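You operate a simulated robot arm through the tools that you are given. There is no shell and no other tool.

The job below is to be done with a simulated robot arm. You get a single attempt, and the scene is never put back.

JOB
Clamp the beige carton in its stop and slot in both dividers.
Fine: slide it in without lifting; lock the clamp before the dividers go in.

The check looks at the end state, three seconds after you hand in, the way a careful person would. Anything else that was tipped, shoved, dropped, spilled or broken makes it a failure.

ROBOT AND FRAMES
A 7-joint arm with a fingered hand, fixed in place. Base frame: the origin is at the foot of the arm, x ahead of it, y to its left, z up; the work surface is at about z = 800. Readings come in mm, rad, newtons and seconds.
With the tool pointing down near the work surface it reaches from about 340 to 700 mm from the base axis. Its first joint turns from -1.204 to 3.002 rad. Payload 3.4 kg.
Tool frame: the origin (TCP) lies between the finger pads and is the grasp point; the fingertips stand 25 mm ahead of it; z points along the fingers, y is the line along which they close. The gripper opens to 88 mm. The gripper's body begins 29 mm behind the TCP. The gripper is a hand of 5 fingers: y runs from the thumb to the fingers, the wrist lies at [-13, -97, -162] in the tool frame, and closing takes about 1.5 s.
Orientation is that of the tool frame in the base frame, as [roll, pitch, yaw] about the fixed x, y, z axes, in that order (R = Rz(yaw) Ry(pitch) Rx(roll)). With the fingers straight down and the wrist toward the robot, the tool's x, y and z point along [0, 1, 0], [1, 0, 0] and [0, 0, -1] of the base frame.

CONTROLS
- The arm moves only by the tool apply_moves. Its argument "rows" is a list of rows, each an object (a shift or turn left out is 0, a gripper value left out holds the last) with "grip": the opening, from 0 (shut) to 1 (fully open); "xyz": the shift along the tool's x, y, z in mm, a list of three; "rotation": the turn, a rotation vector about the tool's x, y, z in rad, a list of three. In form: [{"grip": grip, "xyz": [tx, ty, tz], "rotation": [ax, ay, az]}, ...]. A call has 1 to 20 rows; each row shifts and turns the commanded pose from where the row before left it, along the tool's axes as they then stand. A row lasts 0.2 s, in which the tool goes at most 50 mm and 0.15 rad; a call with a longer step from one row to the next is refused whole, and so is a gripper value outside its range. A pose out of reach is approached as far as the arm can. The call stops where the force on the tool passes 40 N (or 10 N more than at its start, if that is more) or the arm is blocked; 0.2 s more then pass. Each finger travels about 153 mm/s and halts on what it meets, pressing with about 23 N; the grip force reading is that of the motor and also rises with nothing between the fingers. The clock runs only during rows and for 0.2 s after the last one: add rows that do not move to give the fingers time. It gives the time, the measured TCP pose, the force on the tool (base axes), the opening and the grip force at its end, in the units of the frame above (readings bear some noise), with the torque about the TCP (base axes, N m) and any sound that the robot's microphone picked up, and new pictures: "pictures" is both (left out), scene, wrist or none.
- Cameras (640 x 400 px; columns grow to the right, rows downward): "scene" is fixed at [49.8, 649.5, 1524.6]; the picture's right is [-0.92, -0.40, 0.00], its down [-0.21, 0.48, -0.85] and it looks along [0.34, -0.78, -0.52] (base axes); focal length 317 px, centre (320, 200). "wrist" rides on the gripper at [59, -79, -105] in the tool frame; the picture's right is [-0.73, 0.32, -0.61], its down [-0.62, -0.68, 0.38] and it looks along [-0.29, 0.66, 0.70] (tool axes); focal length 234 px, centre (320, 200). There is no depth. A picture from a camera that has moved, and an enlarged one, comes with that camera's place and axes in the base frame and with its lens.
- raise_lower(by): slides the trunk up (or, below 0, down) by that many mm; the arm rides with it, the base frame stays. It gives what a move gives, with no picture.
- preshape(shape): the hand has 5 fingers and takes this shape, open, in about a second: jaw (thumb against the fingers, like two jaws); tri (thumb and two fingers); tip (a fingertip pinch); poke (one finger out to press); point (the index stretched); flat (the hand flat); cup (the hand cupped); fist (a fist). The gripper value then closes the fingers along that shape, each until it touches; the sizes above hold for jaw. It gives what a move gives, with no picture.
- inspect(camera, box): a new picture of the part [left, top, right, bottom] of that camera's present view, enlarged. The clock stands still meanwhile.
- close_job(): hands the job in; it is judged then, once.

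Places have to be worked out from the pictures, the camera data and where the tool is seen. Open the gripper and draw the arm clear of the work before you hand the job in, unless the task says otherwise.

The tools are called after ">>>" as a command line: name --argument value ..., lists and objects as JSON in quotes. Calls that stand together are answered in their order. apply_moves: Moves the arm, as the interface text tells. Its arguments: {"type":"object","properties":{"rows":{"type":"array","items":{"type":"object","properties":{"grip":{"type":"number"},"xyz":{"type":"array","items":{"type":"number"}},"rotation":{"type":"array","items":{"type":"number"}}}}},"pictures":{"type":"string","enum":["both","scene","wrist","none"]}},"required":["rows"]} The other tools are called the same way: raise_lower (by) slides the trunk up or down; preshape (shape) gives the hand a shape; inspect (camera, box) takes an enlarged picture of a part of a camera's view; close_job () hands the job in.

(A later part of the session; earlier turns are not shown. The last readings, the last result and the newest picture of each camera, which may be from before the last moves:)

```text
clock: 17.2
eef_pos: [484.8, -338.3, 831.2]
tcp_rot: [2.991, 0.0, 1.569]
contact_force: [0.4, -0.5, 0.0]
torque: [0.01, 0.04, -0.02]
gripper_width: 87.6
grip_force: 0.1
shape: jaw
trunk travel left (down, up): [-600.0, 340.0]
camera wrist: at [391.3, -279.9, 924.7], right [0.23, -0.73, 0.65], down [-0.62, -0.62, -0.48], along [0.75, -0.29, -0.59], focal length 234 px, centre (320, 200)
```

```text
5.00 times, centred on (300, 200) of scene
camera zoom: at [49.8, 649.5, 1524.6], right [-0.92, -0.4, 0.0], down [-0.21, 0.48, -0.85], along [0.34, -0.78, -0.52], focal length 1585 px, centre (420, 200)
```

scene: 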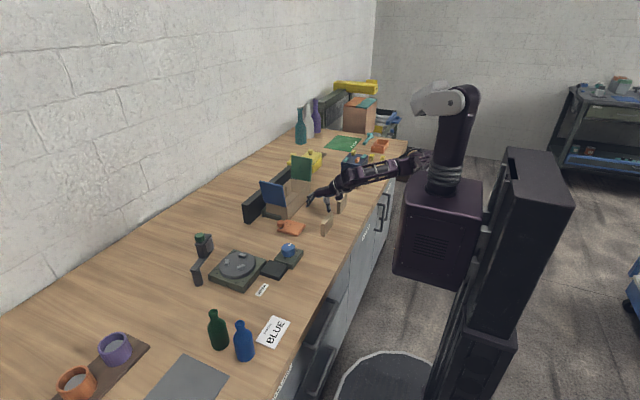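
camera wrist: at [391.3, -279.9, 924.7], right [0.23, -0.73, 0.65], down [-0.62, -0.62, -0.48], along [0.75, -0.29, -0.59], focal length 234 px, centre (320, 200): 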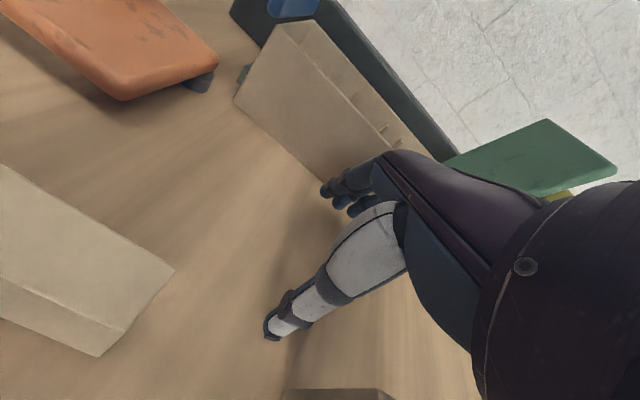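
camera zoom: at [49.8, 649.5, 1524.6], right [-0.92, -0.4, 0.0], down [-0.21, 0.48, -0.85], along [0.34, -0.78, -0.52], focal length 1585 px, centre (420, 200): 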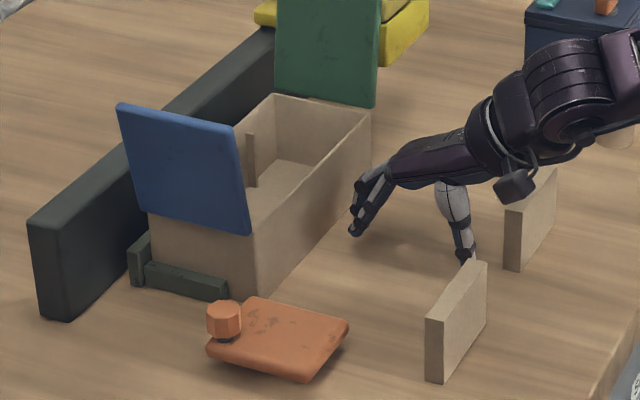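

Fingertips now lead low (about z=815). I push forward in the base x-direction, first up to near contact and slightly beyond.

>>> apply_moves --rows '[{"grip": 1, "xyz": [0, 5.93, 0.9]}, {"grip": 1, "xyz": [0, 5.93, 0.9]}, {"grip": 1, "xyz": [0, 5.93, 0.9]}, {"grip": 1, "xyz": [0, 4.94, 0.75]}, {"grip": 1, "xyz": [0, 4.94, 0.75]}, {"grip": 1, "xyz": [0, 2.97, 0.45]}, {"grip": 1, "xyz": [0, 2.97, 0.45]}, {"grip": 1}]' --pictures "none"

```text
clock: 19.0
eef_pos: [517.7, -338.3, 834.1]
tcp_rot: [2.99, -0.001, 1.572]
contact_force: [-15.9, -1.3, 3.0]
torque: [-0.06, -0.2, -0.26]
gripper_width: 84.0
grip_force: 0.0
shape: jaw
trunk travel left (down, up): [-600.0, 340.0]
```

Force rose to about 16 N with the fingertips low, suggesting the carton is against the back bar. I check the pictures.

>>> inspect --camera "scene" --box '[240, 160, 360, 240]'

>>> inspect --camera "scene" --box '[258, 195, 308, 228]'

>>> inspect --camera "wrist" --box '[80, 0, 400, 260]'

```text
5.00 times, centred on (300, 200) of scene
camera zoom: at [49.8, 649.5, 1524.6], right [-0.92, -0.4, 0.0], down [-0.21, 0.48, -0.85], along [0.34, -0.78, -0.52], focal length 1585 px, centre (420, 200)
```

zoom: 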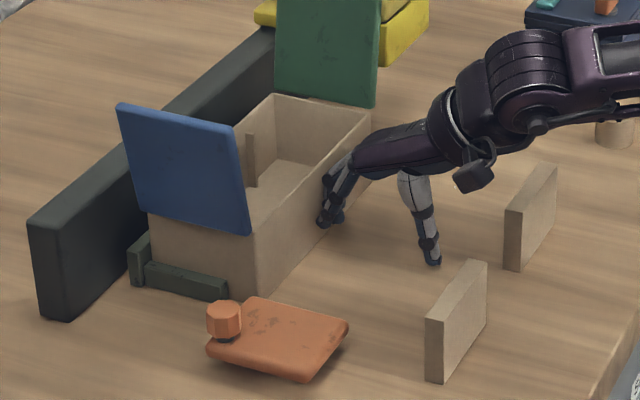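

```text
12.12 times, centred on (283, 212) of scene
camera zoom: at [49.8, 649.5, 1524.6], right [-0.92, -0.4, 0.0], down [-0.21, 0.48, -0.85], along [0.34, -0.78, -0.52], focal length 3843 px, centre (768, 61)
```

zoom: 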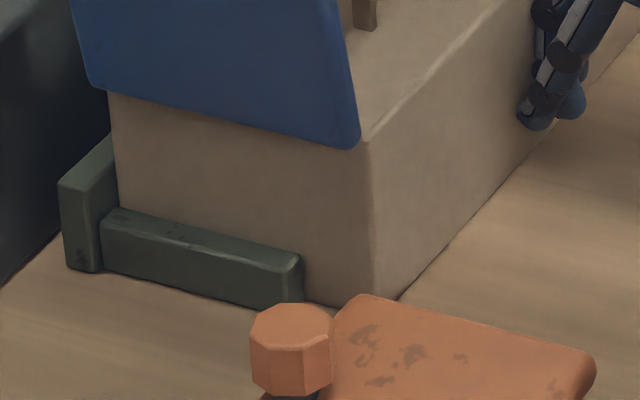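

```text
1.54 times, centred on (240, 130) of wrist
camera zoom: at [423.1, -279.6, 926.3], right [0.23, -0.73, 0.65], down [-0.62, -0.62, -0.48], along [0.75, -0.29, -0.59], focal length 360 px, centre (443, 308)
```

zoom: 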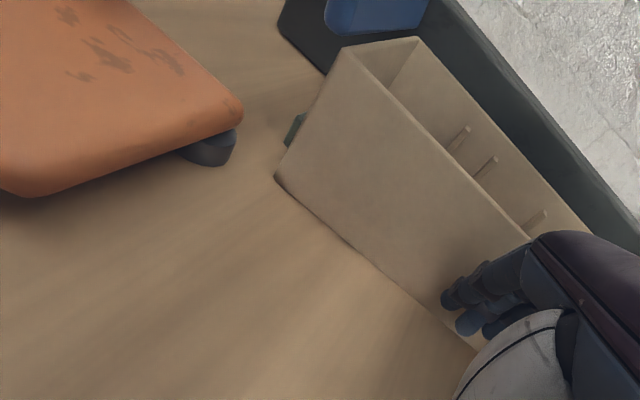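

The carton is flush against the back bar and square between the arms. I withdraw backward, rise, level the hand, and take fresh pictures before going to the clamp knob.

>>> apply_moves --rows '[{"grip": 1, "xyz": [0, -14.8, -2.2]}, {"grip": 1, "xyz": [0, -14.8, -2.2]}, {"grip": 1, "xyz": [0, -14.8, -2.2]}, {"grip": 1, "xyz": [0, 5.96, -39.5]}, {"grip": 1, "xyz": [0, 5.96, -39.5]}, {"grip": 1, "xyz": [0, 5.96, -39.5]}, {"grip": 1, "rotation": [0.15, 0, 0]}, {"grip": 1}]'

>>> inspect --camera "scene" --box '[240, 140, 360, 240]'

>>> inspect --camera "wrist" --box '[0, 0, 400, 250]'

```text
clock: 20.8
eef_pos: [472.4, -338.9, 952.6]
tcp_rot: [-3.141, 0.001, 1.572]
contact_force: [-0.4, 0.3, 0.2]
torque: [0.02, 0.01, -0.03]
gripper_width: 87.7
grip_force: 0.0
shape: jaw
trunk travel left (down, up): [-600.0, 340.0]
camera wrist: at [392.9, -280.1, 1058.6], right [0.32, -0.73, 0.61], down [-0.68, -0.62, -0.38], along [0.66, -0.29, -0.7], focal length 234 px, centre (320, 200)
```

scene: 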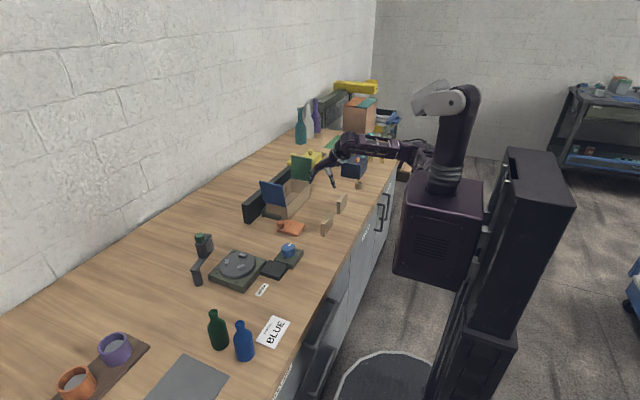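
wrist: 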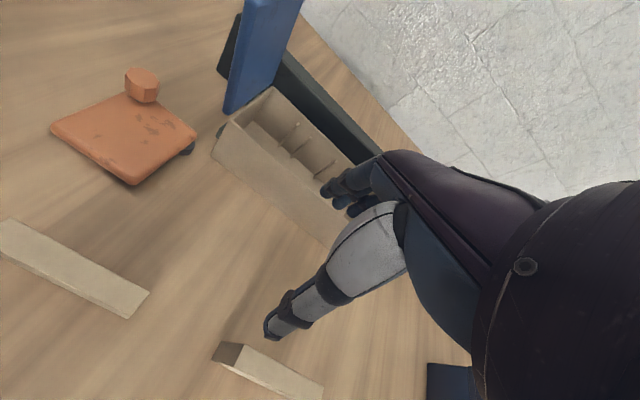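

```text
4.00 times, centred on (300, 190) of scene
camera zoom: at [49.8, 649.5, 1524.6], right [-0.92, -0.4, 0.0], down [-0.21, 0.48, -0.85], along [0.34, -0.78, -0.52], focal length 1268 px, centre (400, 240)
```

zoom: 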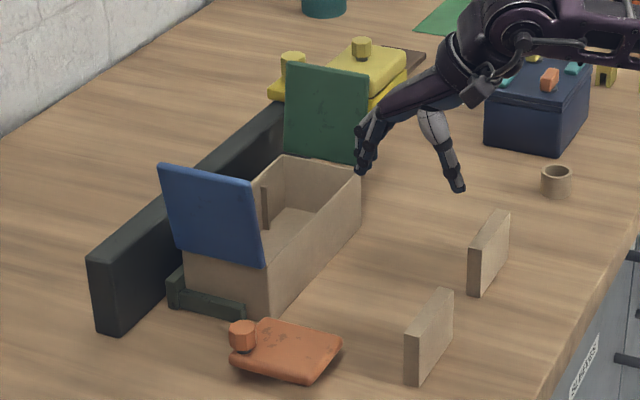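

```text
1.60 times, centred on (200, 125) of wrist
camera zoom: at [392.9, -280.1, 1058.6], right [0.32, -0.73, 0.61], down [-0.68, -0.62, -0.38], along [0.66, -0.29, -0.7], focal length 375 px, centre (512, 320)
```

zoom: 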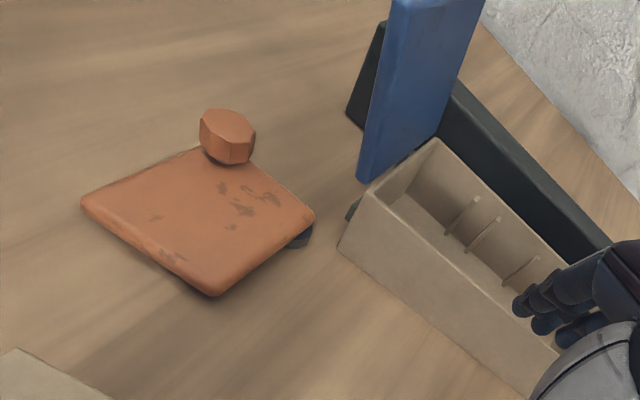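

The carton sits in the stop (near face x≈578, rim z≈868). I move around to above the clamp knob at about (555,-153), keeping away from the blue flap, and turn the hand so the fingers close along y.

>>> apply_moves --rows '[{"grip": 1, "xyz": [46.5, 0, 4]}, {"grip": 1, "xyz": [46.5, 0, 4]}, {"grip": 1, "xyz": [46.5, 0, 4]}, {"grip": 1, "xyz": [46.5, 0, 4]}, {"grip": 1, "xyz": [0, 41.3, 0]}, {"grip": 1, "xyz": [0, 41.3, 0]}, {"grip": 0.8, "rotation": [0, 0, 0.1428]}, {"grip": 0.8, "rotation": [0, 0, 0.1428]}, {"grip": 0.8, "rotation": [0, 0, 0.1428]}, {"grip": 0.8, "rotation": [0, 0, 0.1428]}, {"grip": 0.8, "rotation": [0, 0, 0.1428]}, {"grip": 0.8, "rotation": [0, 0, 0.1428]}, {"grip": 0.8, "rotation": [0, 0, 0.1428]}, {"grip": 0.8, "rotation": [0, 0, 0.1428]}, {"grip": 0.8, "rotation": [0, 0, 0.1428]}, {"grip": 0.8, "rotation": [0, 0, 0.1428]}, {"grip": 0.8, "rotation": [0, 0, 0.1428]}, {}]'

>>> inspect --camera "scene" --box '[240, 140, 360, 240]'

```text
clock: 24.6
eef_pos: [557.7, -153.5, 936.3]
tcp_rot: [3.141, 0.0, -0.005]
contact_force: [-0.1, -0.1, 0.1]
torque: [-0.01, 0.01, 0.02]
gripper_width: 70.4
grip_force: 0.1
shape: jaw
trunk travel left (down, up): [-600.0, 340.0]
camera wrist: at [615.7, -74.5, 1041.7], right [-0.73, -0.32, 0.61], down [-0.62, 0.68, -0.38], along [-0.29, -0.66, -0.7], focal length 234 px, centre (320, 200)
```

scene: 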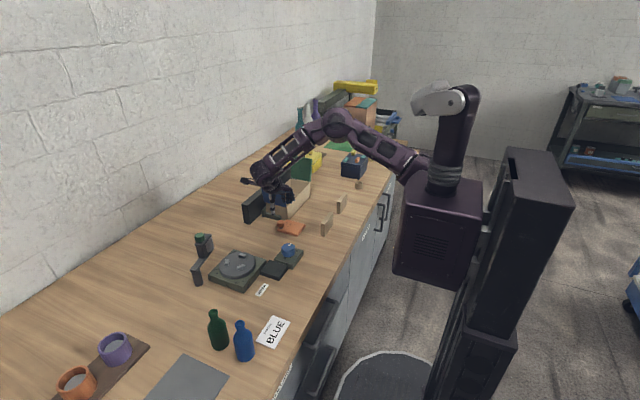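
wrist: 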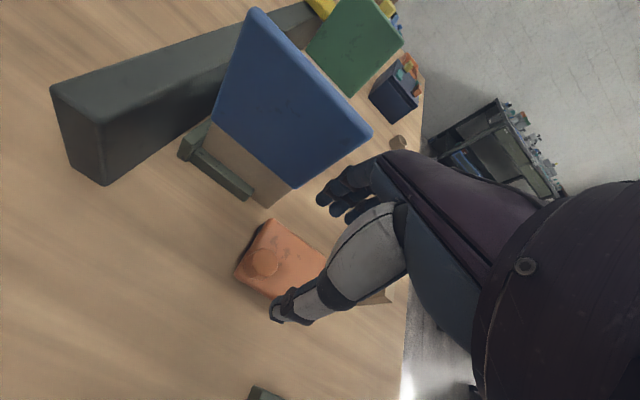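

```text
4.00 times, centred on (300, 190) of scene
camera zoom: at [49.8, 649.5, 1524.6], right [-0.92, -0.4, 0.0], down [-0.21, 0.48, -0.85], along [0.34, -0.78, -0.52], focal length 1268 px, centre (400, 240)
```

zoom: 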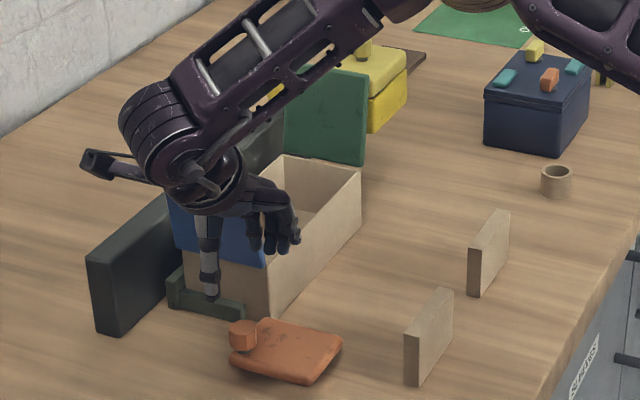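

The knob appears at about (559,-154), right beneath the hand. I narrow the opening and descend so the fingertips straddle the knob.

>>> apply_moves --rows '[{"grip": 0.55}, {"grip": 0.55, "xyz": [0, 0, 18]}, {"grip": 0.55, "xyz": [0, 0, 18]}, {"grip": 0.55, "xyz": [0, 0, 18]}, {"grip": 0.55, "xyz": [0, 0, 17]}, {"grip": 0.55}]'

>>> inspect --camera "scene" --box '[250, 180, 330, 240]'

>>> inspect --camera "wrist" --box '[180, 150, 400, 350]'

```text
clock: 26.0
eef_pos: [557.2, -154.0, 864.0]
tcp_rot: [-3.14, -0.001, 0.0]
contact_force: [0.5, 0.2, -0.2]
torque: [-0.01, -0.01, -0.03]
gripper_width: 48.8
grip_force: 0.0
shape: jaw
trunk travel left (down, up): [-600.0, 340.0]
camera wrist: at [614.7, -73.9, 969.8], right [-0.73, -0.32, 0.61], down [-0.62, 0.68, -0.38], along [-0.29, -0.66, -0.7], focal length 234 px, centre (320, 200)
```

scene: 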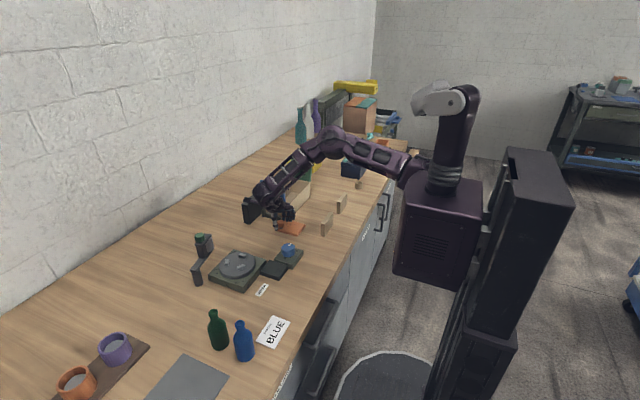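
wrist: 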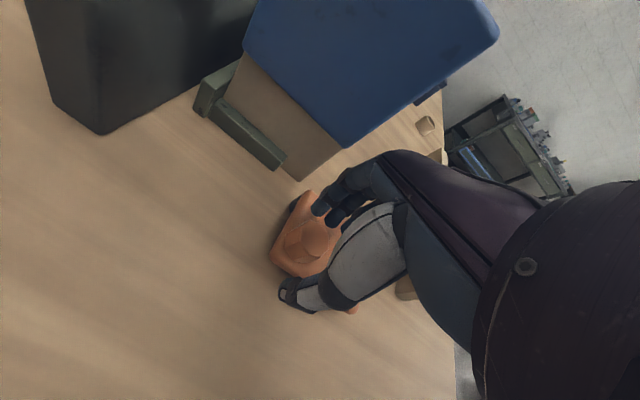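

```text
6.67 times, centred on (290, 210) of scene
camera zoom: at [49.8, 649.5, 1524.6], right [-0.92, -0.4, 0.0], down [-0.21, 0.48, -0.85], along [0.34, -0.78, -0.52], focal length 2114 px, centre (520, 133)
```

zoom: 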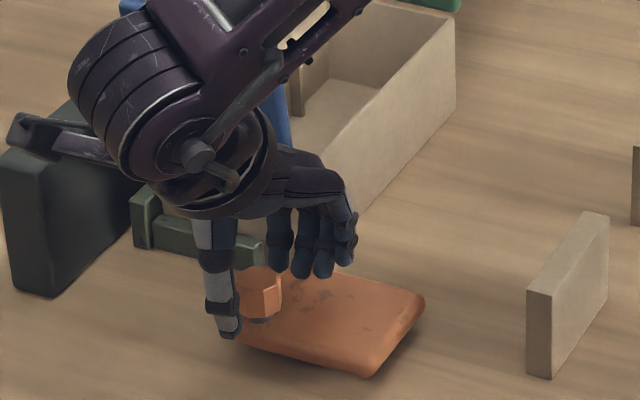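

```text
2.00 times, centred on (290, 250) of wrist
camera zoom: at [614.7, -73.9, 969.8], right [-0.73, -0.32, 0.61], down [-0.62, 0.68, -0.38], along [-0.29, -0.66, -0.7], focal length 468 px, centre (380, 100)
```

zoom: 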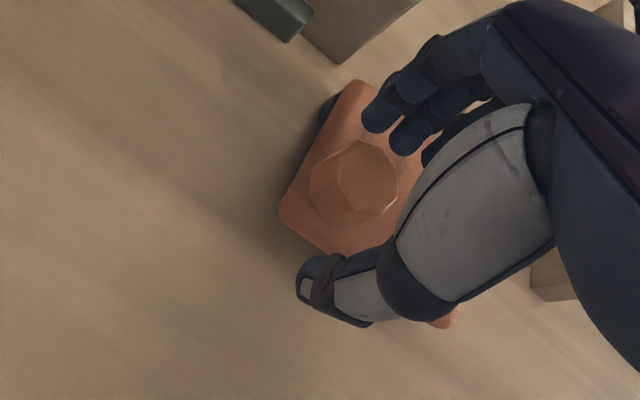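

The thumb and fingers straddle the knob. I close on it.

>>> apply_moves --rows '[{"grip": 0.4}, {"grip": 0.25}, {"grip": 0.15}, {"grip": 0.15}, {"grip": 0.15}, {"grip": 0.15}, {"grip": 0.15}, {"grip": 0.15}]'

>>> inspect --camera "scene" --box '[250, 180, 330, 240]'

>>> inspect --camera "wrist" --box '[180, 150, 400, 350]'

```text
clock: 27.8
eef_pos: [557.0, -153.7, 862.3]
tcp_rot: [3.141, -0.001, 0.0]
contact_force: [-0.1, -4.1, 2.0]
torque: [-0.11, 0.0, -0.01]
gripper_width: 14.3
grip_force: 0.0
shape: jaw
trunk travel left (down, up): [-600.0, 340.0]
camera wrist: at [614.6, -74.5, 970.0], right [-0.73, -0.32, 0.61], down [-0.62, 0.68, -0.38], along [-0.29, -0.66, -0.7], focal length 234 px, centre (320, 200)
```

scene: 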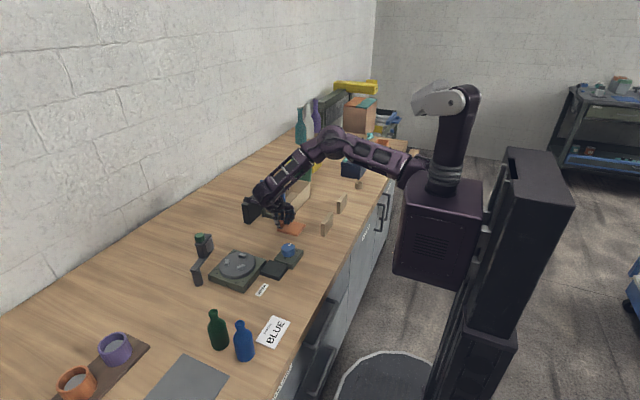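
wrist: 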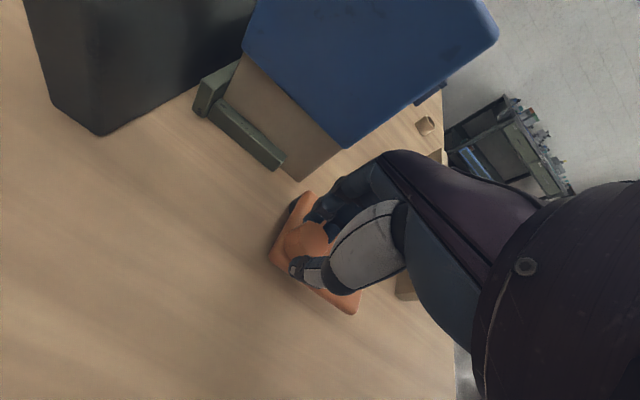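

```text
6.67 times, centred on (290, 210) of scene
camera zoom: at [49.8, 649.5, 1524.6], right [-0.92, -0.4, 0.0], down [-0.21, 0.48, -0.85], along [0.34, -0.78, -0.52], focal length 2114 px, centre (520, 133)
```

zoom: 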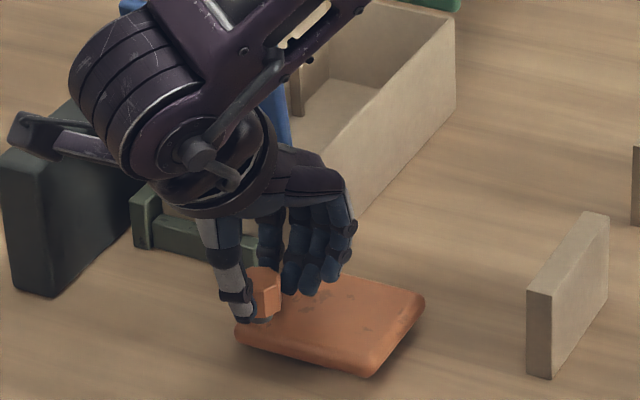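

```text
2.00 times, centred on (290, 250) of wrist
camera zoom: at [614.6, -74.5, 970.0], right [-0.73, -0.32, 0.61], down [-0.62, 0.68, -0.38], along [-0.29, -0.66, -0.7], focal length 468 px, centre (380, 100)
```

zoom: 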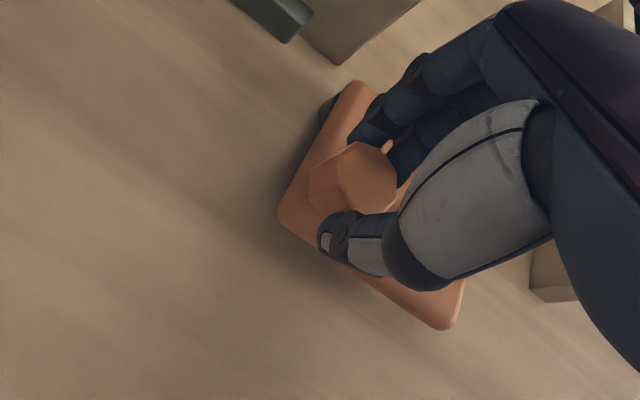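

The knob is held between thumb and index. I start swinging the plate counter-clockwise about the pivot (≈(560,-207)), turning the hand with it, three small steps first.

>>> apply_moves --rows '[{"grip": 0.1, "xyz": [-6.89, 0.71, 0], "rotation": [0, 0, -0.1309]}, {"grip": 0.1, "xyz": [-6.89, 0.71, 0], "rotation": [0, 0, -0.1309]}, {"grip": 0.1, "xyz": [-6.89, 0.71, 0], "rotation": [0, 0, -0.1309]}, {"grip": 0.1}]'

>>> inspect --camera "scene" --box '[250, 180, 330, 240]'

>>> inspect --camera "wrist" --box '[180, 150, 400, 350]'

```text
clock: 28.8
eef_pos: [536.6, -157.2, 863.6]
tcp_rot: [-3.141, 0.0, 0.395]
contact_force: [-2.1, 3.1, -1.1]
torque: [-0.02, -0.01, -0.01]
gripper_width: 15.7
grip_force: 23.2
shape: jaw
trunk travel left (down, up): [-600.0, 340.0]
camera wrist: at [560.2, -61.8, 969.6], right [-0.55, -0.58, 0.61], down [-0.84, 0.39, -0.38], along [-0.02, -0.72, -0.7], focal length 234 px, centre (320, 200)
```

scene: 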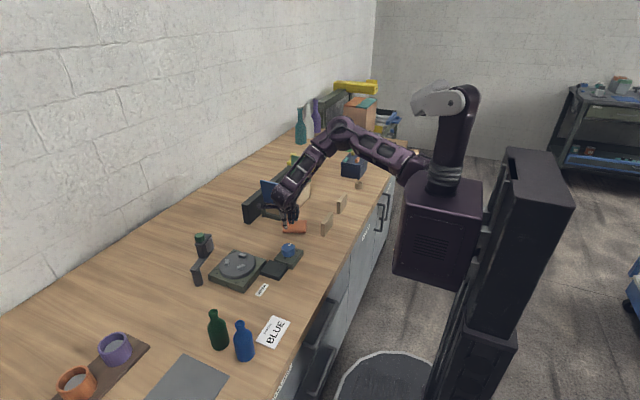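
wrist: 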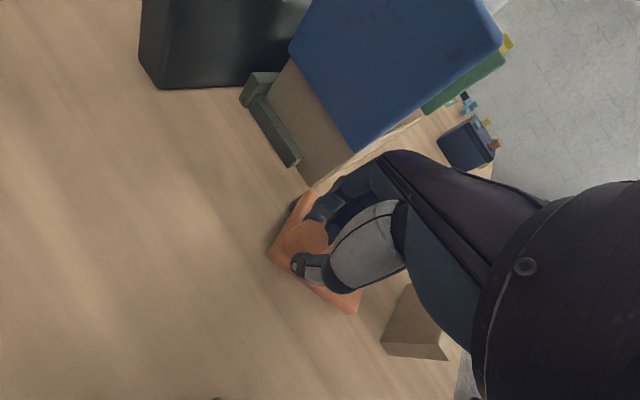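

```text
6.67 times, centred on (290, 210) of scene
camera zoom: at [49.8, 649.5, 1524.6], right [-0.92, -0.4, 0.0], down [-0.21, 0.48, -0.85], along [0.34, -0.78, -0.52], focal length 2114 px, centre (520, 133)
```

zoom: 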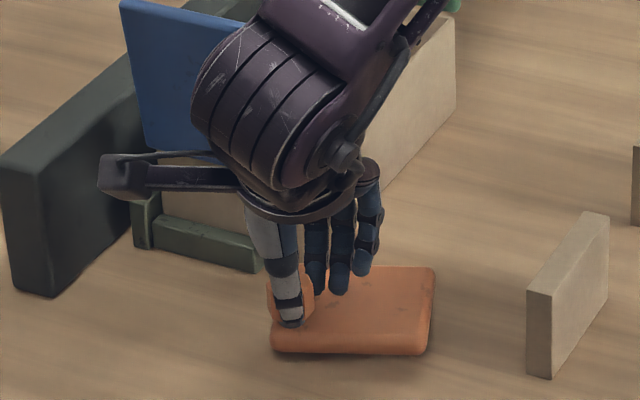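

```text
2.00 times, centred on (290, 250) of wrist
camera zoom: at [560.2, -61.8, 969.6], right [-0.55, -0.58, 0.61], down [-0.84, 0.39, -0.38], along [-0.02, -0.72, -0.7], focal length 468 px, centre (380, 100)
```

zoom: 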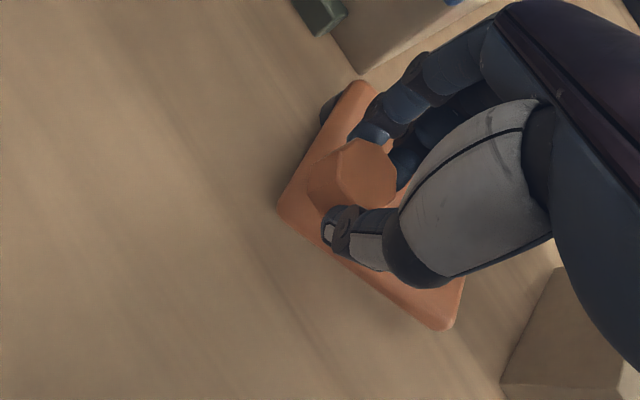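

The plate swings freely about the post with only about 3 N. I continue the arc five more steps.

>>> apply_moves --rows '[{"grip": 0.1, "xyz": [-6.89, 0.71, 0], "rotation": [0, 0, -0.1309]}, {"grip": 0.1, "xyz": [-6.89, 0.71, 0], "rotation": [0, 0, -0.1309]}, {"grip": 0.1, "xyz": [-6.89, 0.71, 0], "rotation": [0, 0, -0.1309]}, {"grip": 0.1, "xyz": [-6.89, 0.71, 0], "rotation": [0, 0, -0.1309]}, {"grip": 0.1, "xyz": [-6.89, 0.71, 0], "rotation": [0, 0, -0.1309]}, {"grip": 0.1}]'

>>> inspect --camera "scene" --box '[250, 180, 330, 240]'

>>> inspect --camera "wrist" --box '[180, 100, 420, 330]'

```text
clock: 30.2
eef_pos: [511.8, -181.4, 863.9]
tcp_rot: [3.142, 0.002, 1.048]
contact_force: [-2.9, 1.0, -5.4]
torque: [0.03, 0.06, 0.01]
gripper_width: 15.3
grip_force: 23.0
shape: jaw
trunk travel left (down, up): [-600.0, 340.0]
camera wrist: at [472.1, -91.1, 970.0], right [-0.08, -0.79, 0.61], down [-0.9, -0.2, -0.38], along [0.42, -0.58, -0.7], focal length 234 px, centre (320, 200)
```

scene: 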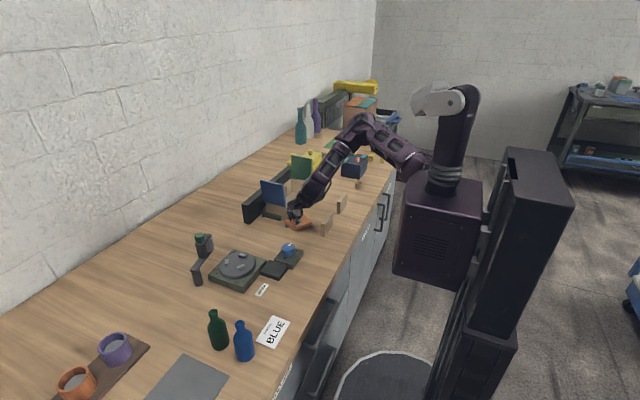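
wrist: 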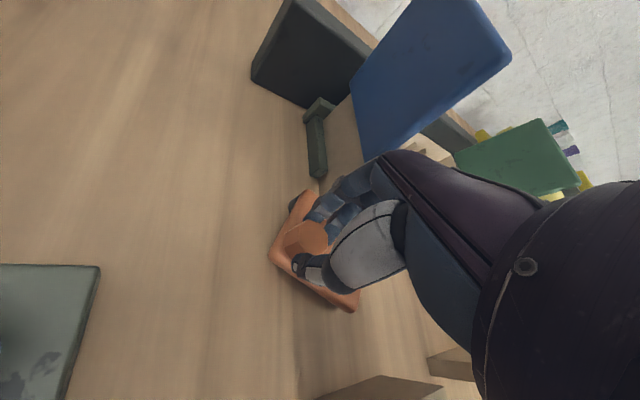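

```text
6.67 times, centred on (290, 210) of scene
camera zoom: at [49.8, 649.5, 1524.6], right [-0.92, -0.4, 0.0], down [-0.21, 0.48, -0.85], along [0.34, -0.78, -0.52], focal length 2114 px, centre (520, 133)
```

zoom: 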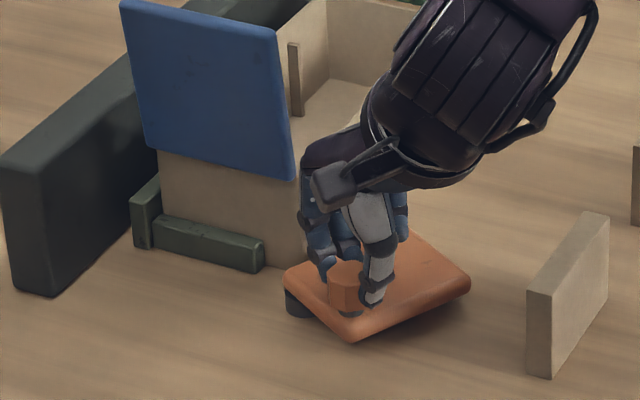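

```text
1.74 times, centred on (300, 215) of wrist
camera zoom: at [472.1, -91.1, 970.0], right [-0.08, -0.79, 0.61], down [-0.9, -0.2, -0.38], along [0.42, -0.58, -0.7], focal length 407 px, centre (355, 174)
```

zoom: 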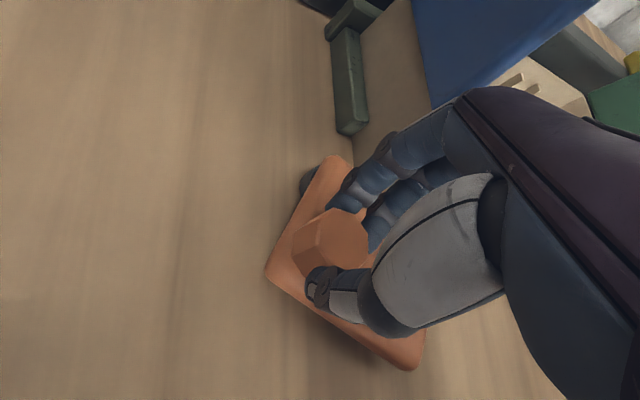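

The plate is at about 60° and moving freely, clear of divider A. I continue four more steps toward the carton face.

>>> apply_moves --rows '[{"grip": 0.1, "xyz": [-6.89, 0.71, 0], "rotation": [0, 0, -0.1309]}, {"grip": 0.1, "xyz": [-6.89, 0.71, 0], "rotation": [0, 0, -0.1309]}, {"grip": 0.1, "xyz": [-6.89, 0.71, 0], "rotation": [0, 0, -0.1309]}, {"grip": 0.1, "xyz": [-6.89, 0.71, 0], "rotation": [0, 0, -0.1309]}, {"grip": 0.1}]'

>>> inspect --camera "scene" --box '[250, 180, 330, 240]'

>>> inspect --camera "wrist" --box '[180, 100, 420, 330]'

```text
clock: 31.4
eef_pos: [506.5, -208.5, 864.4]
tcp_rot: [-3.141, 0.001, 1.573]
contact_force: [-3.1, 3.3, -9.0]
torque: [0.04, 0.03, 0.03]
gripper_width: 15.1
grip_force: 23.1
shape: jaw
trunk travel left (down, up): [-600.0, 340.0]
camera wrist: at [426.7, -149.8, 970.6], right [0.32, -0.73, 0.61], down [-0.68, -0.62, -0.38], along [0.66, -0.29, -0.7], focal length 234 px, centre (320, 200)
```

scene: 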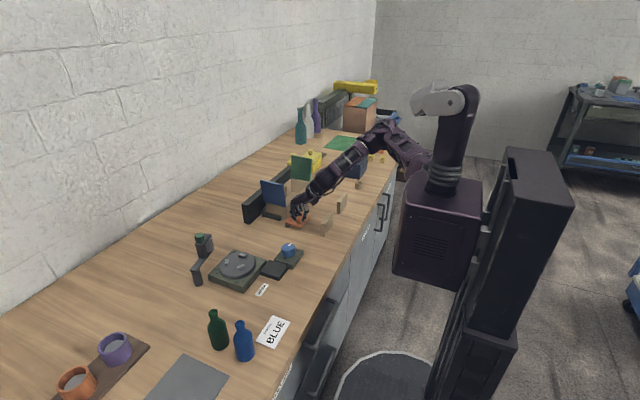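
wrist: 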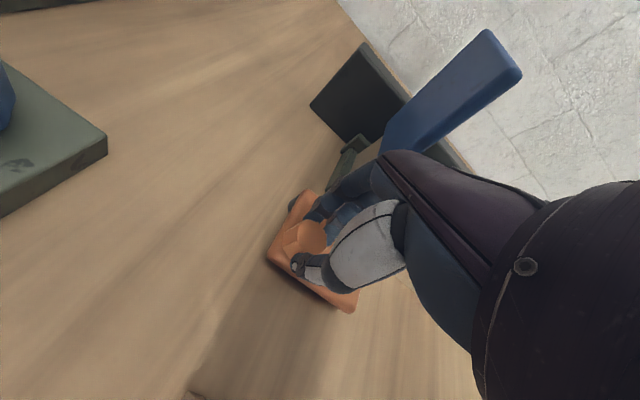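

```text
6.67 times, centred on (290, 210) of scene
camera zoom: at [49.8, 649.5, 1524.6], right [-0.92, -0.4, 0.0], down [-0.21, 0.48, -0.85], along [0.34, -0.78, -0.52], focal length 2114 px, centre (520, 133)
```

zoom: 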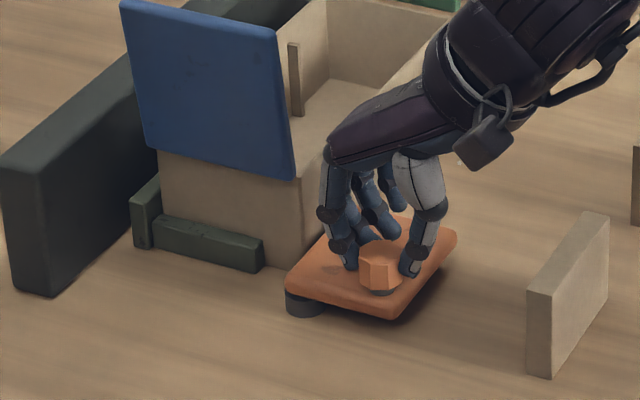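

```text
1.74 times, centred on (300, 215) of wrist
camera zoom: at [426.7, -149.8, 970.6], right [0.32, -0.73, 0.61], down [-0.68, -0.62, -0.38], along [0.66, -0.29, -0.7], focal length 407 px, centre (355, 174)
```

zoom: 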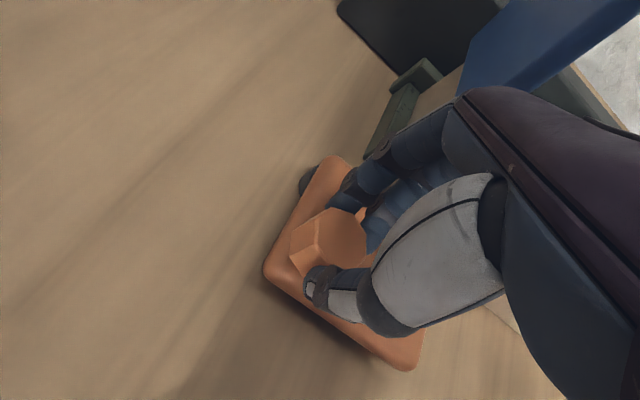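

The plate is now about parallel to the carton's near face with no lock felt or heard yet. I keep swinging in half-size steps until it bears on the carton.

>>> apply_moves --rows '[{"grip": 0.1, "xyz": [-3.46, 0.25, 0], "rotation": [0, 0, -0.0654]}, {"grip": 0.1, "xyz": [-3.46, 0.25, 0], "rotation": [0, 0, -0.0654]}, {"grip": 0.1}]'

>>> inspect --camera "scene" --box '[260, 185, 330, 235]'

```text
clock: 32.2
eef_pos: [507.6, -213.6, 864.5]
tcp_rot: [-3.14, 0.0, 1.703]
contact_force: [-4.2, 12.2, -10.0]
torque: [0.19, 0.06, 0.08]
gripper_width: 14.3
grip_force: 22.6
shape: jaw
trunk travel left (down, up): [-600.0, 340.0]
camera wrist: at [420.1, -164.8, 971.0], right [0.42, -0.68, 0.61], down [-0.59, -0.71, -0.38], along [0.69, -0.2, -0.7], focal length 234 px, centre (320, 200)
```

scene: 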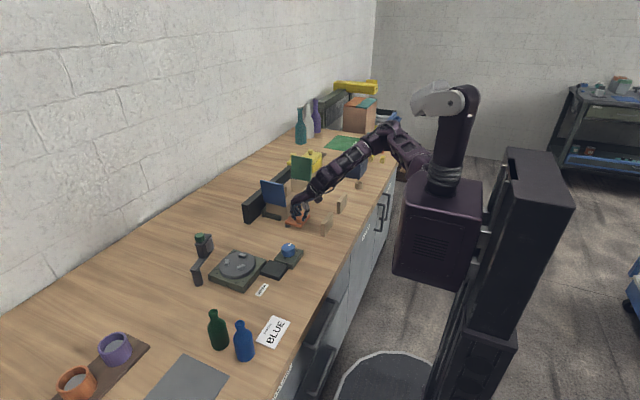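
wrist: 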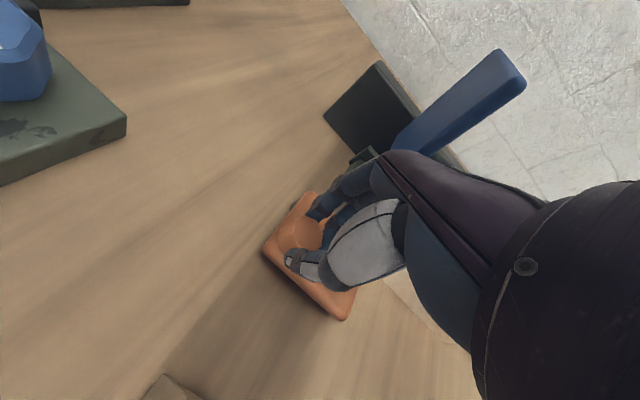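

```text
8.00 times, centred on (295, 210) of scene
camera zoom: at [49.8, 649.5, 1524.6], right [-0.92, -0.4, 0.0], down [-0.21, 0.48, -0.85], along [0.34, -0.78, -0.52], focal length 2537 px, centre (520, 120)
```

zoom: 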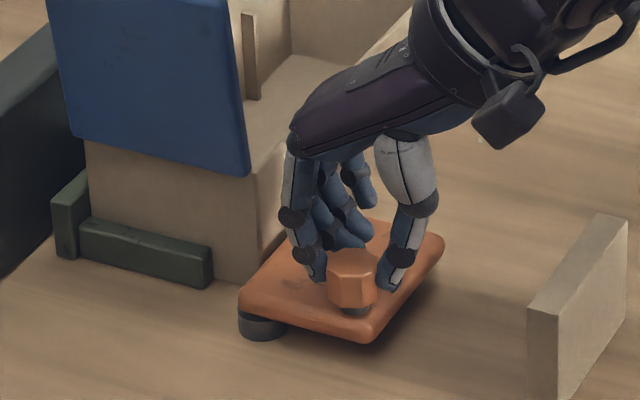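

The reaction rose to 12 N, so the plate met something near 90–94°. I apply a slightly firmer push in -y to see whether it seats or clicks.

>>> apply_moves --rows '[{"grip": 0.1, "xyz": [-2.97, -0.4, 0]}, {"grip": 0.1, "xyz": [-1.98, -0.27, 0]}, {"grip": 0.1}]'

>>> inspect --camera "scene" --box '[260, 185, 330, 235]'

```text
clock: 33.0
eef_pos: [508.1, -220.9, 866.0]
tcp_rot: [3.14, 0.003, 1.702]
contact_force: [0.4, -1.2, 0.6]
torque: [-0.04, 0.0, 0.0]
gripper_width: 12.1
grip_force: 23.2
shape: jaw
trunk travel left (down, up): [-600.0, 340.0]
camera wrist: at [421.5, -172.2, 971.4], right [0.41, -0.68, 0.61], down [-0.59, -0.71, -0.38], along [0.69, -0.2, -0.69], focal length 234 px, centre (320, 200)
```

scene: 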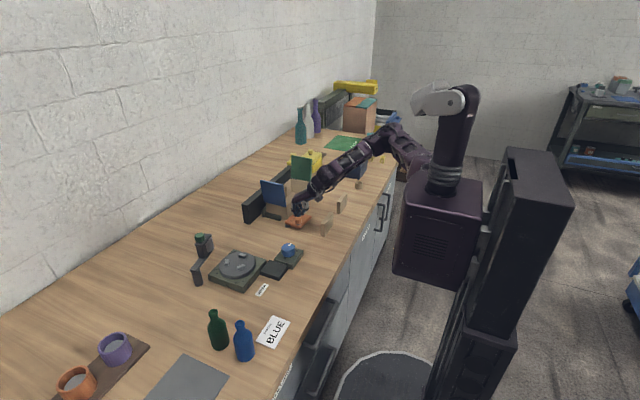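
wrist: 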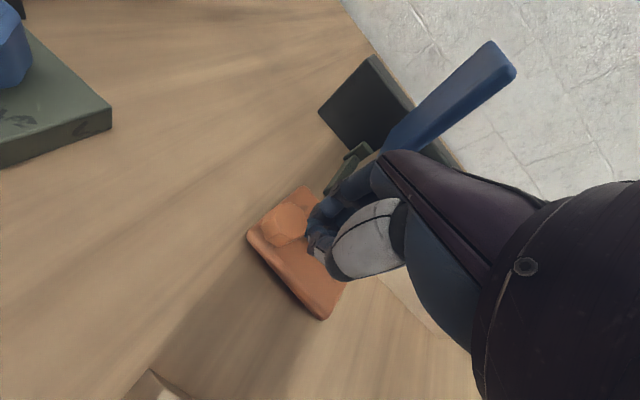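

```text
8.00 times, centred on (295, 210) of scene
camera zoom: at [49.8, 649.5, 1524.6], right [-0.92, -0.4, 0.0], down [-0.21, 0.48, -0.85], along [0.34, -0.78, -0.52], focal length 2537 px, centre (520, 120)
```

zoom: 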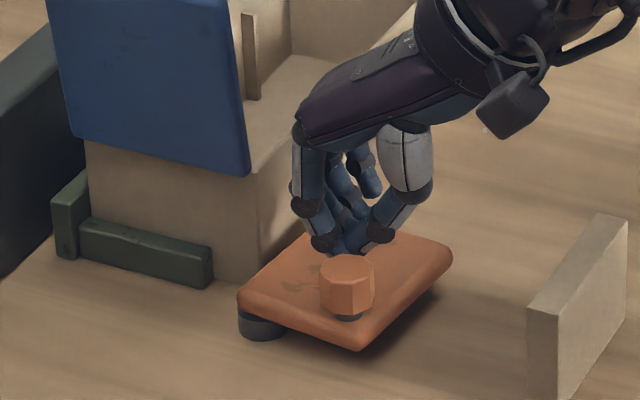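

The pinch slipped off the knob while the plate was resisting at about 93°, and the plate drifted back to ~84°. I'll push it positively instead: rise, turn the closed hand so the finger backs face -y, and position on the +y side of the knob.

>>> apply_moves --rows '[{"grip": 0.1, "xyz": [0, 0, -19]}, {"grip": 0, "xyz": [0, 0, -19]}, {"grip": 0, "rotation": [0, 0, 0.1452]}, {"grip": 0, "rotation": [0, 0, 0.1452]}, {"grip": 0, "rotation": [0, 0, 0.1452]}, {"grip": 0, "rotation": [0, 0, 0.1452]}, {"grip": 0, "rotation": [0, 0, 0.1452]}, {"grip": 0, "rotation": [0, 0, 0.1452]}, {"grip": 0, "rotation": [0, 0, 0.1452]}, {"grip": 0, "rotation": [0, 0, 0.1452]}, {"grip": 0, "rotation": [0, 0, 0.1452]}, {"grip": 0, "rotation": [0, 0, 0.1452]}, {"grip": 0, "xyz": [6.6, -25.7, 0]}, {"grip": 0, "xyz": [6.6, -25.7, 0]}, {"grip": 0}]'

>>> inspect --camera "scene" --box '[250, 170, 340, 235]'

>>> inspect --camera "wrist" --box '[180, 100, 420, 330]'

```text
clock: 36.2
eef_pos: [507.4, -166.0, 900.4]
tcp_rot: [3.141, -0.001, 0.248]
contact_force: [-0.4, 0.0, 0.3]
torque: [-0.04, -0.04, -0.02]
gripper_width: 12.2
grip_force: 23.1
shape: jaw
trunk travel left (down, up): [-600.0, 340.0]
camera wrist: at [544.0, -75.0, 1007.3], right [-0.62, -0.49, 0.61], down [-0.77, 0.51, -0.38], along [-0.12, -0.71, -0.7], focal length 234 px, centre (320, 200)
```

scene: 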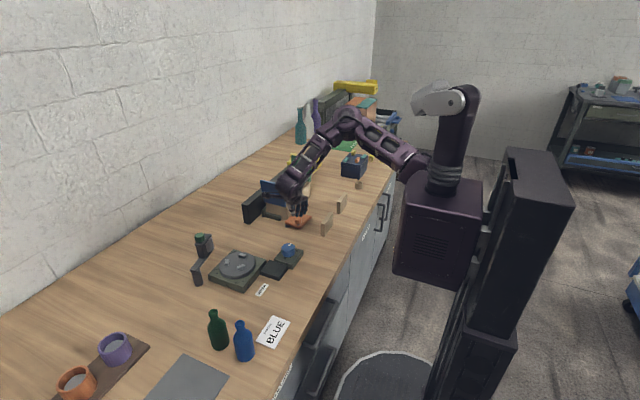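
wrist: 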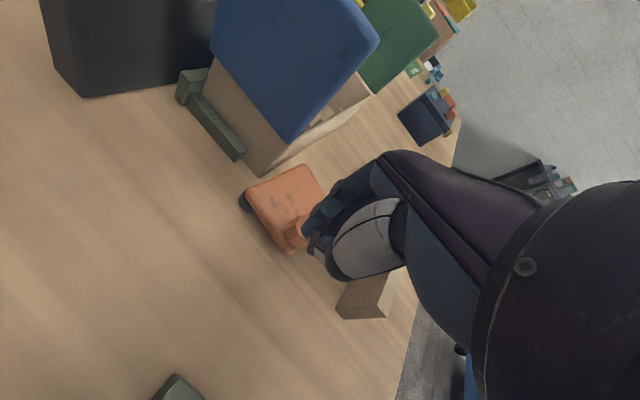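

```text
6.15 times, centred on (295, 202) of scene
camera zoom: at [49.8, 649.5, 1524.6], right [-0.92, -0.4, 0.0], down [-0.21, 0.48, -0.85], along [0.34, -0.78, -0.52], focal length 1951 px, centre (474, 185)
```

zoom: 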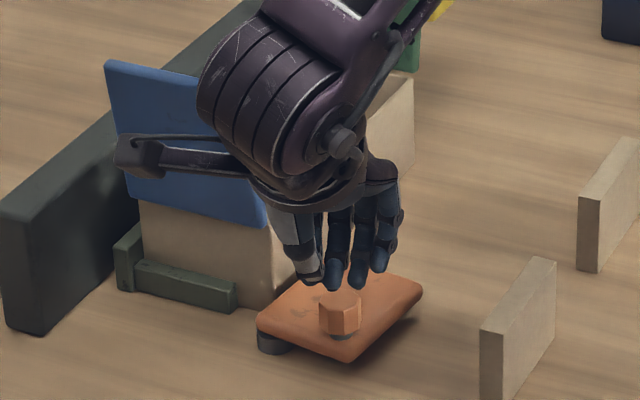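

```text
1.74 times, centred on (300, 215) of wrist
camera zoom: at [544.0, -75.0, 1007.3], right [-0.62, -0.49, 0.61], down [-0.77, 0.51, -0.38], along [-0.12, -0.71, -0.7], focal length 407 px, centre (355, 174)
```

zoom: 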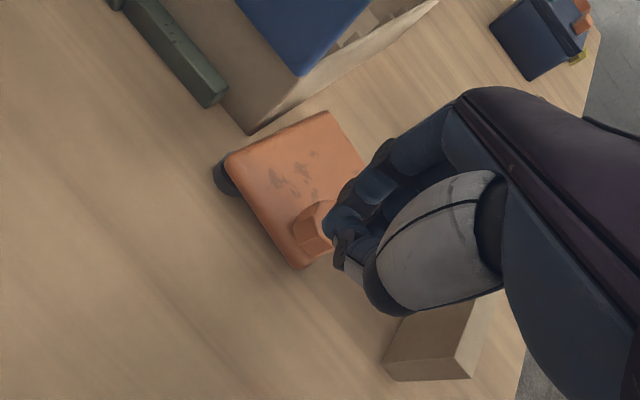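

The knob is at about (506,-194) and the plate still stands roughly 12° short of the carton face. I back off a little, lower beside the knob, then push it in -y in small steps.

>>> apply_moves --rows '[{"grip": 0, "xyz": [2.5, -9.7, 0]}, {"grip": 0, "xyz": [0, 0, 18.5]}, {"grip": 0, "xyz": [0, 0, 18.5]}, {"grip": 0}]'

>>> inspect --camera "scene" --box '[250, 170, 340, 235]'

>>> inspect --camera "wrist" --box '[180, 100, 420, 330]'

```text
clock: 37.2
eef_pos: [507.5, -157.0, 864.6]
tcp_rot: [-3.141, 0.001, 0.25]
contact_force: [-0.1, 0.6, 0.4]
torque: [0.01, -0.03, -0.04]
gripper_width: 12.0
grip_force: 23.0
shape: jaw
trunk travel left (down, up): [-600.0, 340.0]
camera wrist: at [543.8, -65.7, 970.3], right [-0.62, -0.49, 0.61], down [-0.77, 0.51, -0.38], along [-0.12, -0.71, -0.7], focal length 234 px, centre (320, 200)
```

scene: 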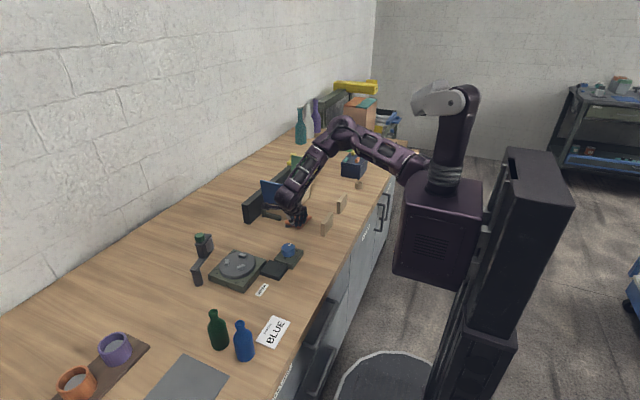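
wrist: 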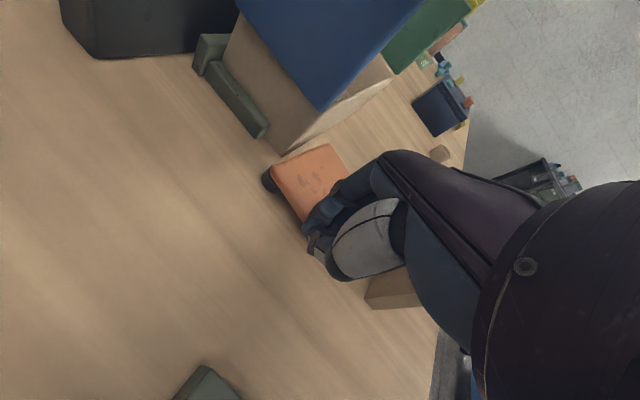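

```text
6.15 times, centred on (295, 202) of scene
camera zoom: at [49.8, 649.5, 1524.6], right [-0.92, -0.4, 0.0], down [-0.21, 0.48, -0.85], along [0.34, -0.78, -0.52], focal length 1951 px, centre (474, 185)
```

zoom: 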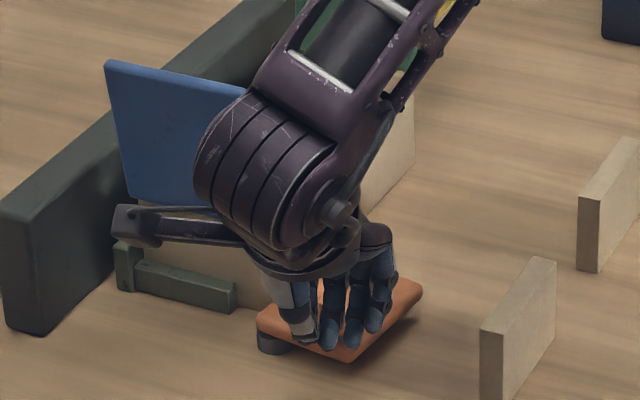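

```text
1.74 times, centred on (300, 215) of wrist
camera zoom: at [543.8, -65.7, 970.3], right [-0.62, -0.49, 0.61], down [-0.77, 0.51, -0.38], along [-0.12, -0.71, -0.7], focal length 407 px, centre (355, 174)
```

zoom: 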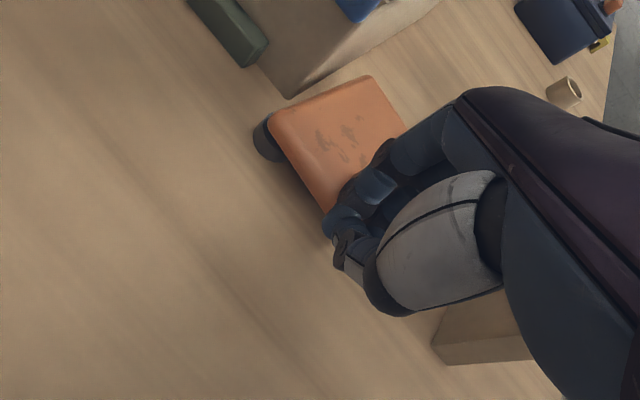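

The hand is beside the knob without contact. I push in -y, five 4 mm steps.

>>> apply_moves --rows '[{"grip": 0, "xyz": [-0.99, 3.88, 0]}, {"grip": 0, "xyz": [-0.99, 3.88, 0]}, {"grip": 0, "xyz": [-0.99, 3.88, 0]}, {"grip": 0, "xyz": [-0.99, 3.88, 0]}, {"grip": 0, "xyz": [-0.99, 3.88, 0]}, {"grip": 0}]' --pictures "wrist"

>>> inspect --camera "scene" --box '[260, 190, 330, 235]'

```text
clock: 38.6
eef_pos: [507.6, -174.9, 865.9]
tcp_rot: [3.14, -0.004, 0.249]
contact_force: [-0.8, 6.2, 4.8]
torque: [-0.06, 0.01, -0.06]
gripper_width: 11.3
grip_force: 23.0
shape: jaw
trunk travel left (down, up): [-600.0, 340.0]
camera wrist: at [543.8, -84.5, 971.9], right [-0.62, -0.49, 0.61], down [-0.77, 0.51, -0.39], along [-0.12, -0.71, -0.7], focal length 234 px, centre (320, 200)
```

wrist: 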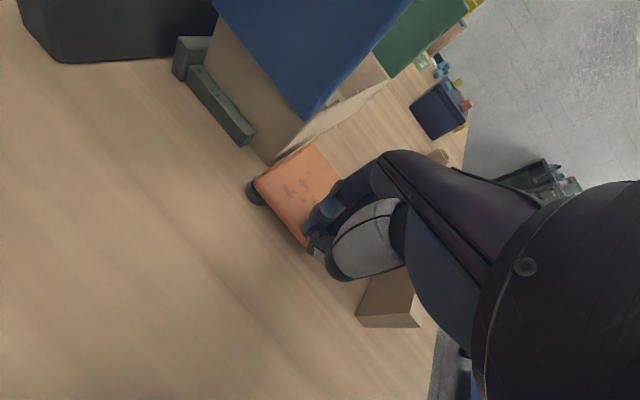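

```text
8.89 times, centred on (295, 212) of scene
camera zoom: at [49.8, 649.5, 1524.6], right [-0.92, -0.4, 0.0], down [-0.21, 0.48, -0.85], along [0.34, -0.78, -0.52], focal length 2818 px, centre (542, 89)
```

zoom: 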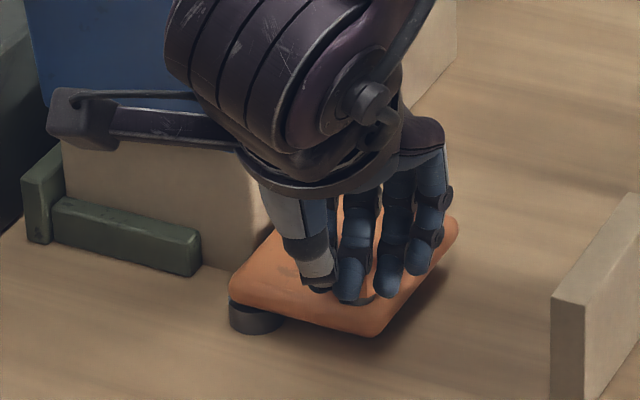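

Contact with the knob at about 6 N and the plate is turning. I continue pushing in small steps.

>>> apply_moves --rows '[{"grip": 0, "xyz": [-0.74, 2.9, 0]}, {"grip": 0, "xyz": [-0.74, 2.9, 0]}, {"grip": 0, "xyz": [-0.74, 2.9, 0]}, {"grip": 0}]' --pictures "wrist"

>>> inspect --camera "scene" --box '[260, 190, 330, 235]'

```text
clock: 39.6
eef_pos: [507.4, -182.7, 867.1]
tcp_rot: [3.136, -0.001, 0.252]
contact_force: [5.5, 17.3, 8.7]
torque: [0.15, -0.05, 0.15]
gripper_width: 10.9
grip_force: 23.0
shape: jaw
trunk travel left (down, up): [-600.0, 340.0]
camera wrist: at [544.0, -91.0, 973.0], right [-0.62, -0.49, 0.61], down [-0.77, 0.5, -0.39], along [-0.12, -0.71, -0.69], focal length 234 px, centre (320, 200)
```

wrist: 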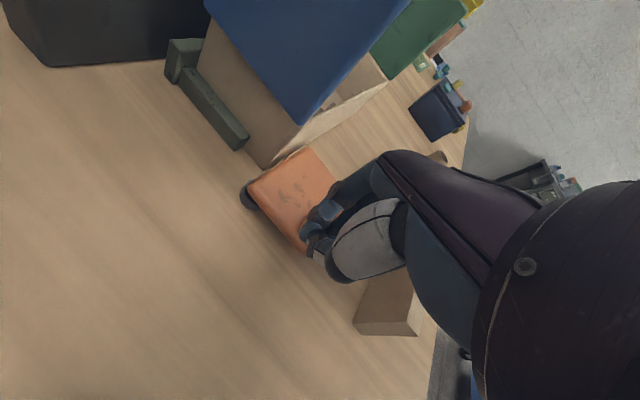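

```text
8.89 times, centred on (295, 212) of scene
camera zoom: at [49.8, 649.5, 1524.6], right [-0.92, -0.4, 0.0], down [-0.21, 0.48, -0.85], along [0.34, -0.78, -0.52], focal length 2818 px, centre (542, 89)
```

zoom: 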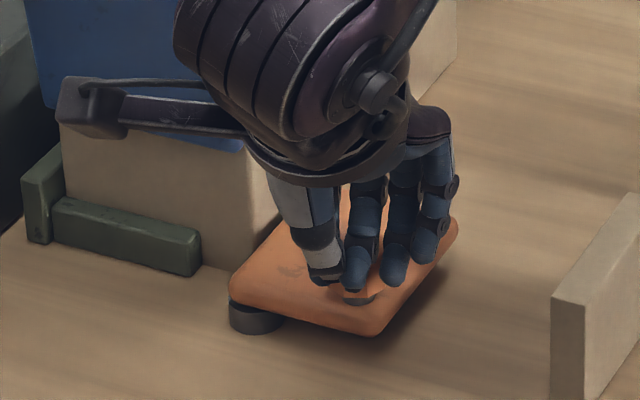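

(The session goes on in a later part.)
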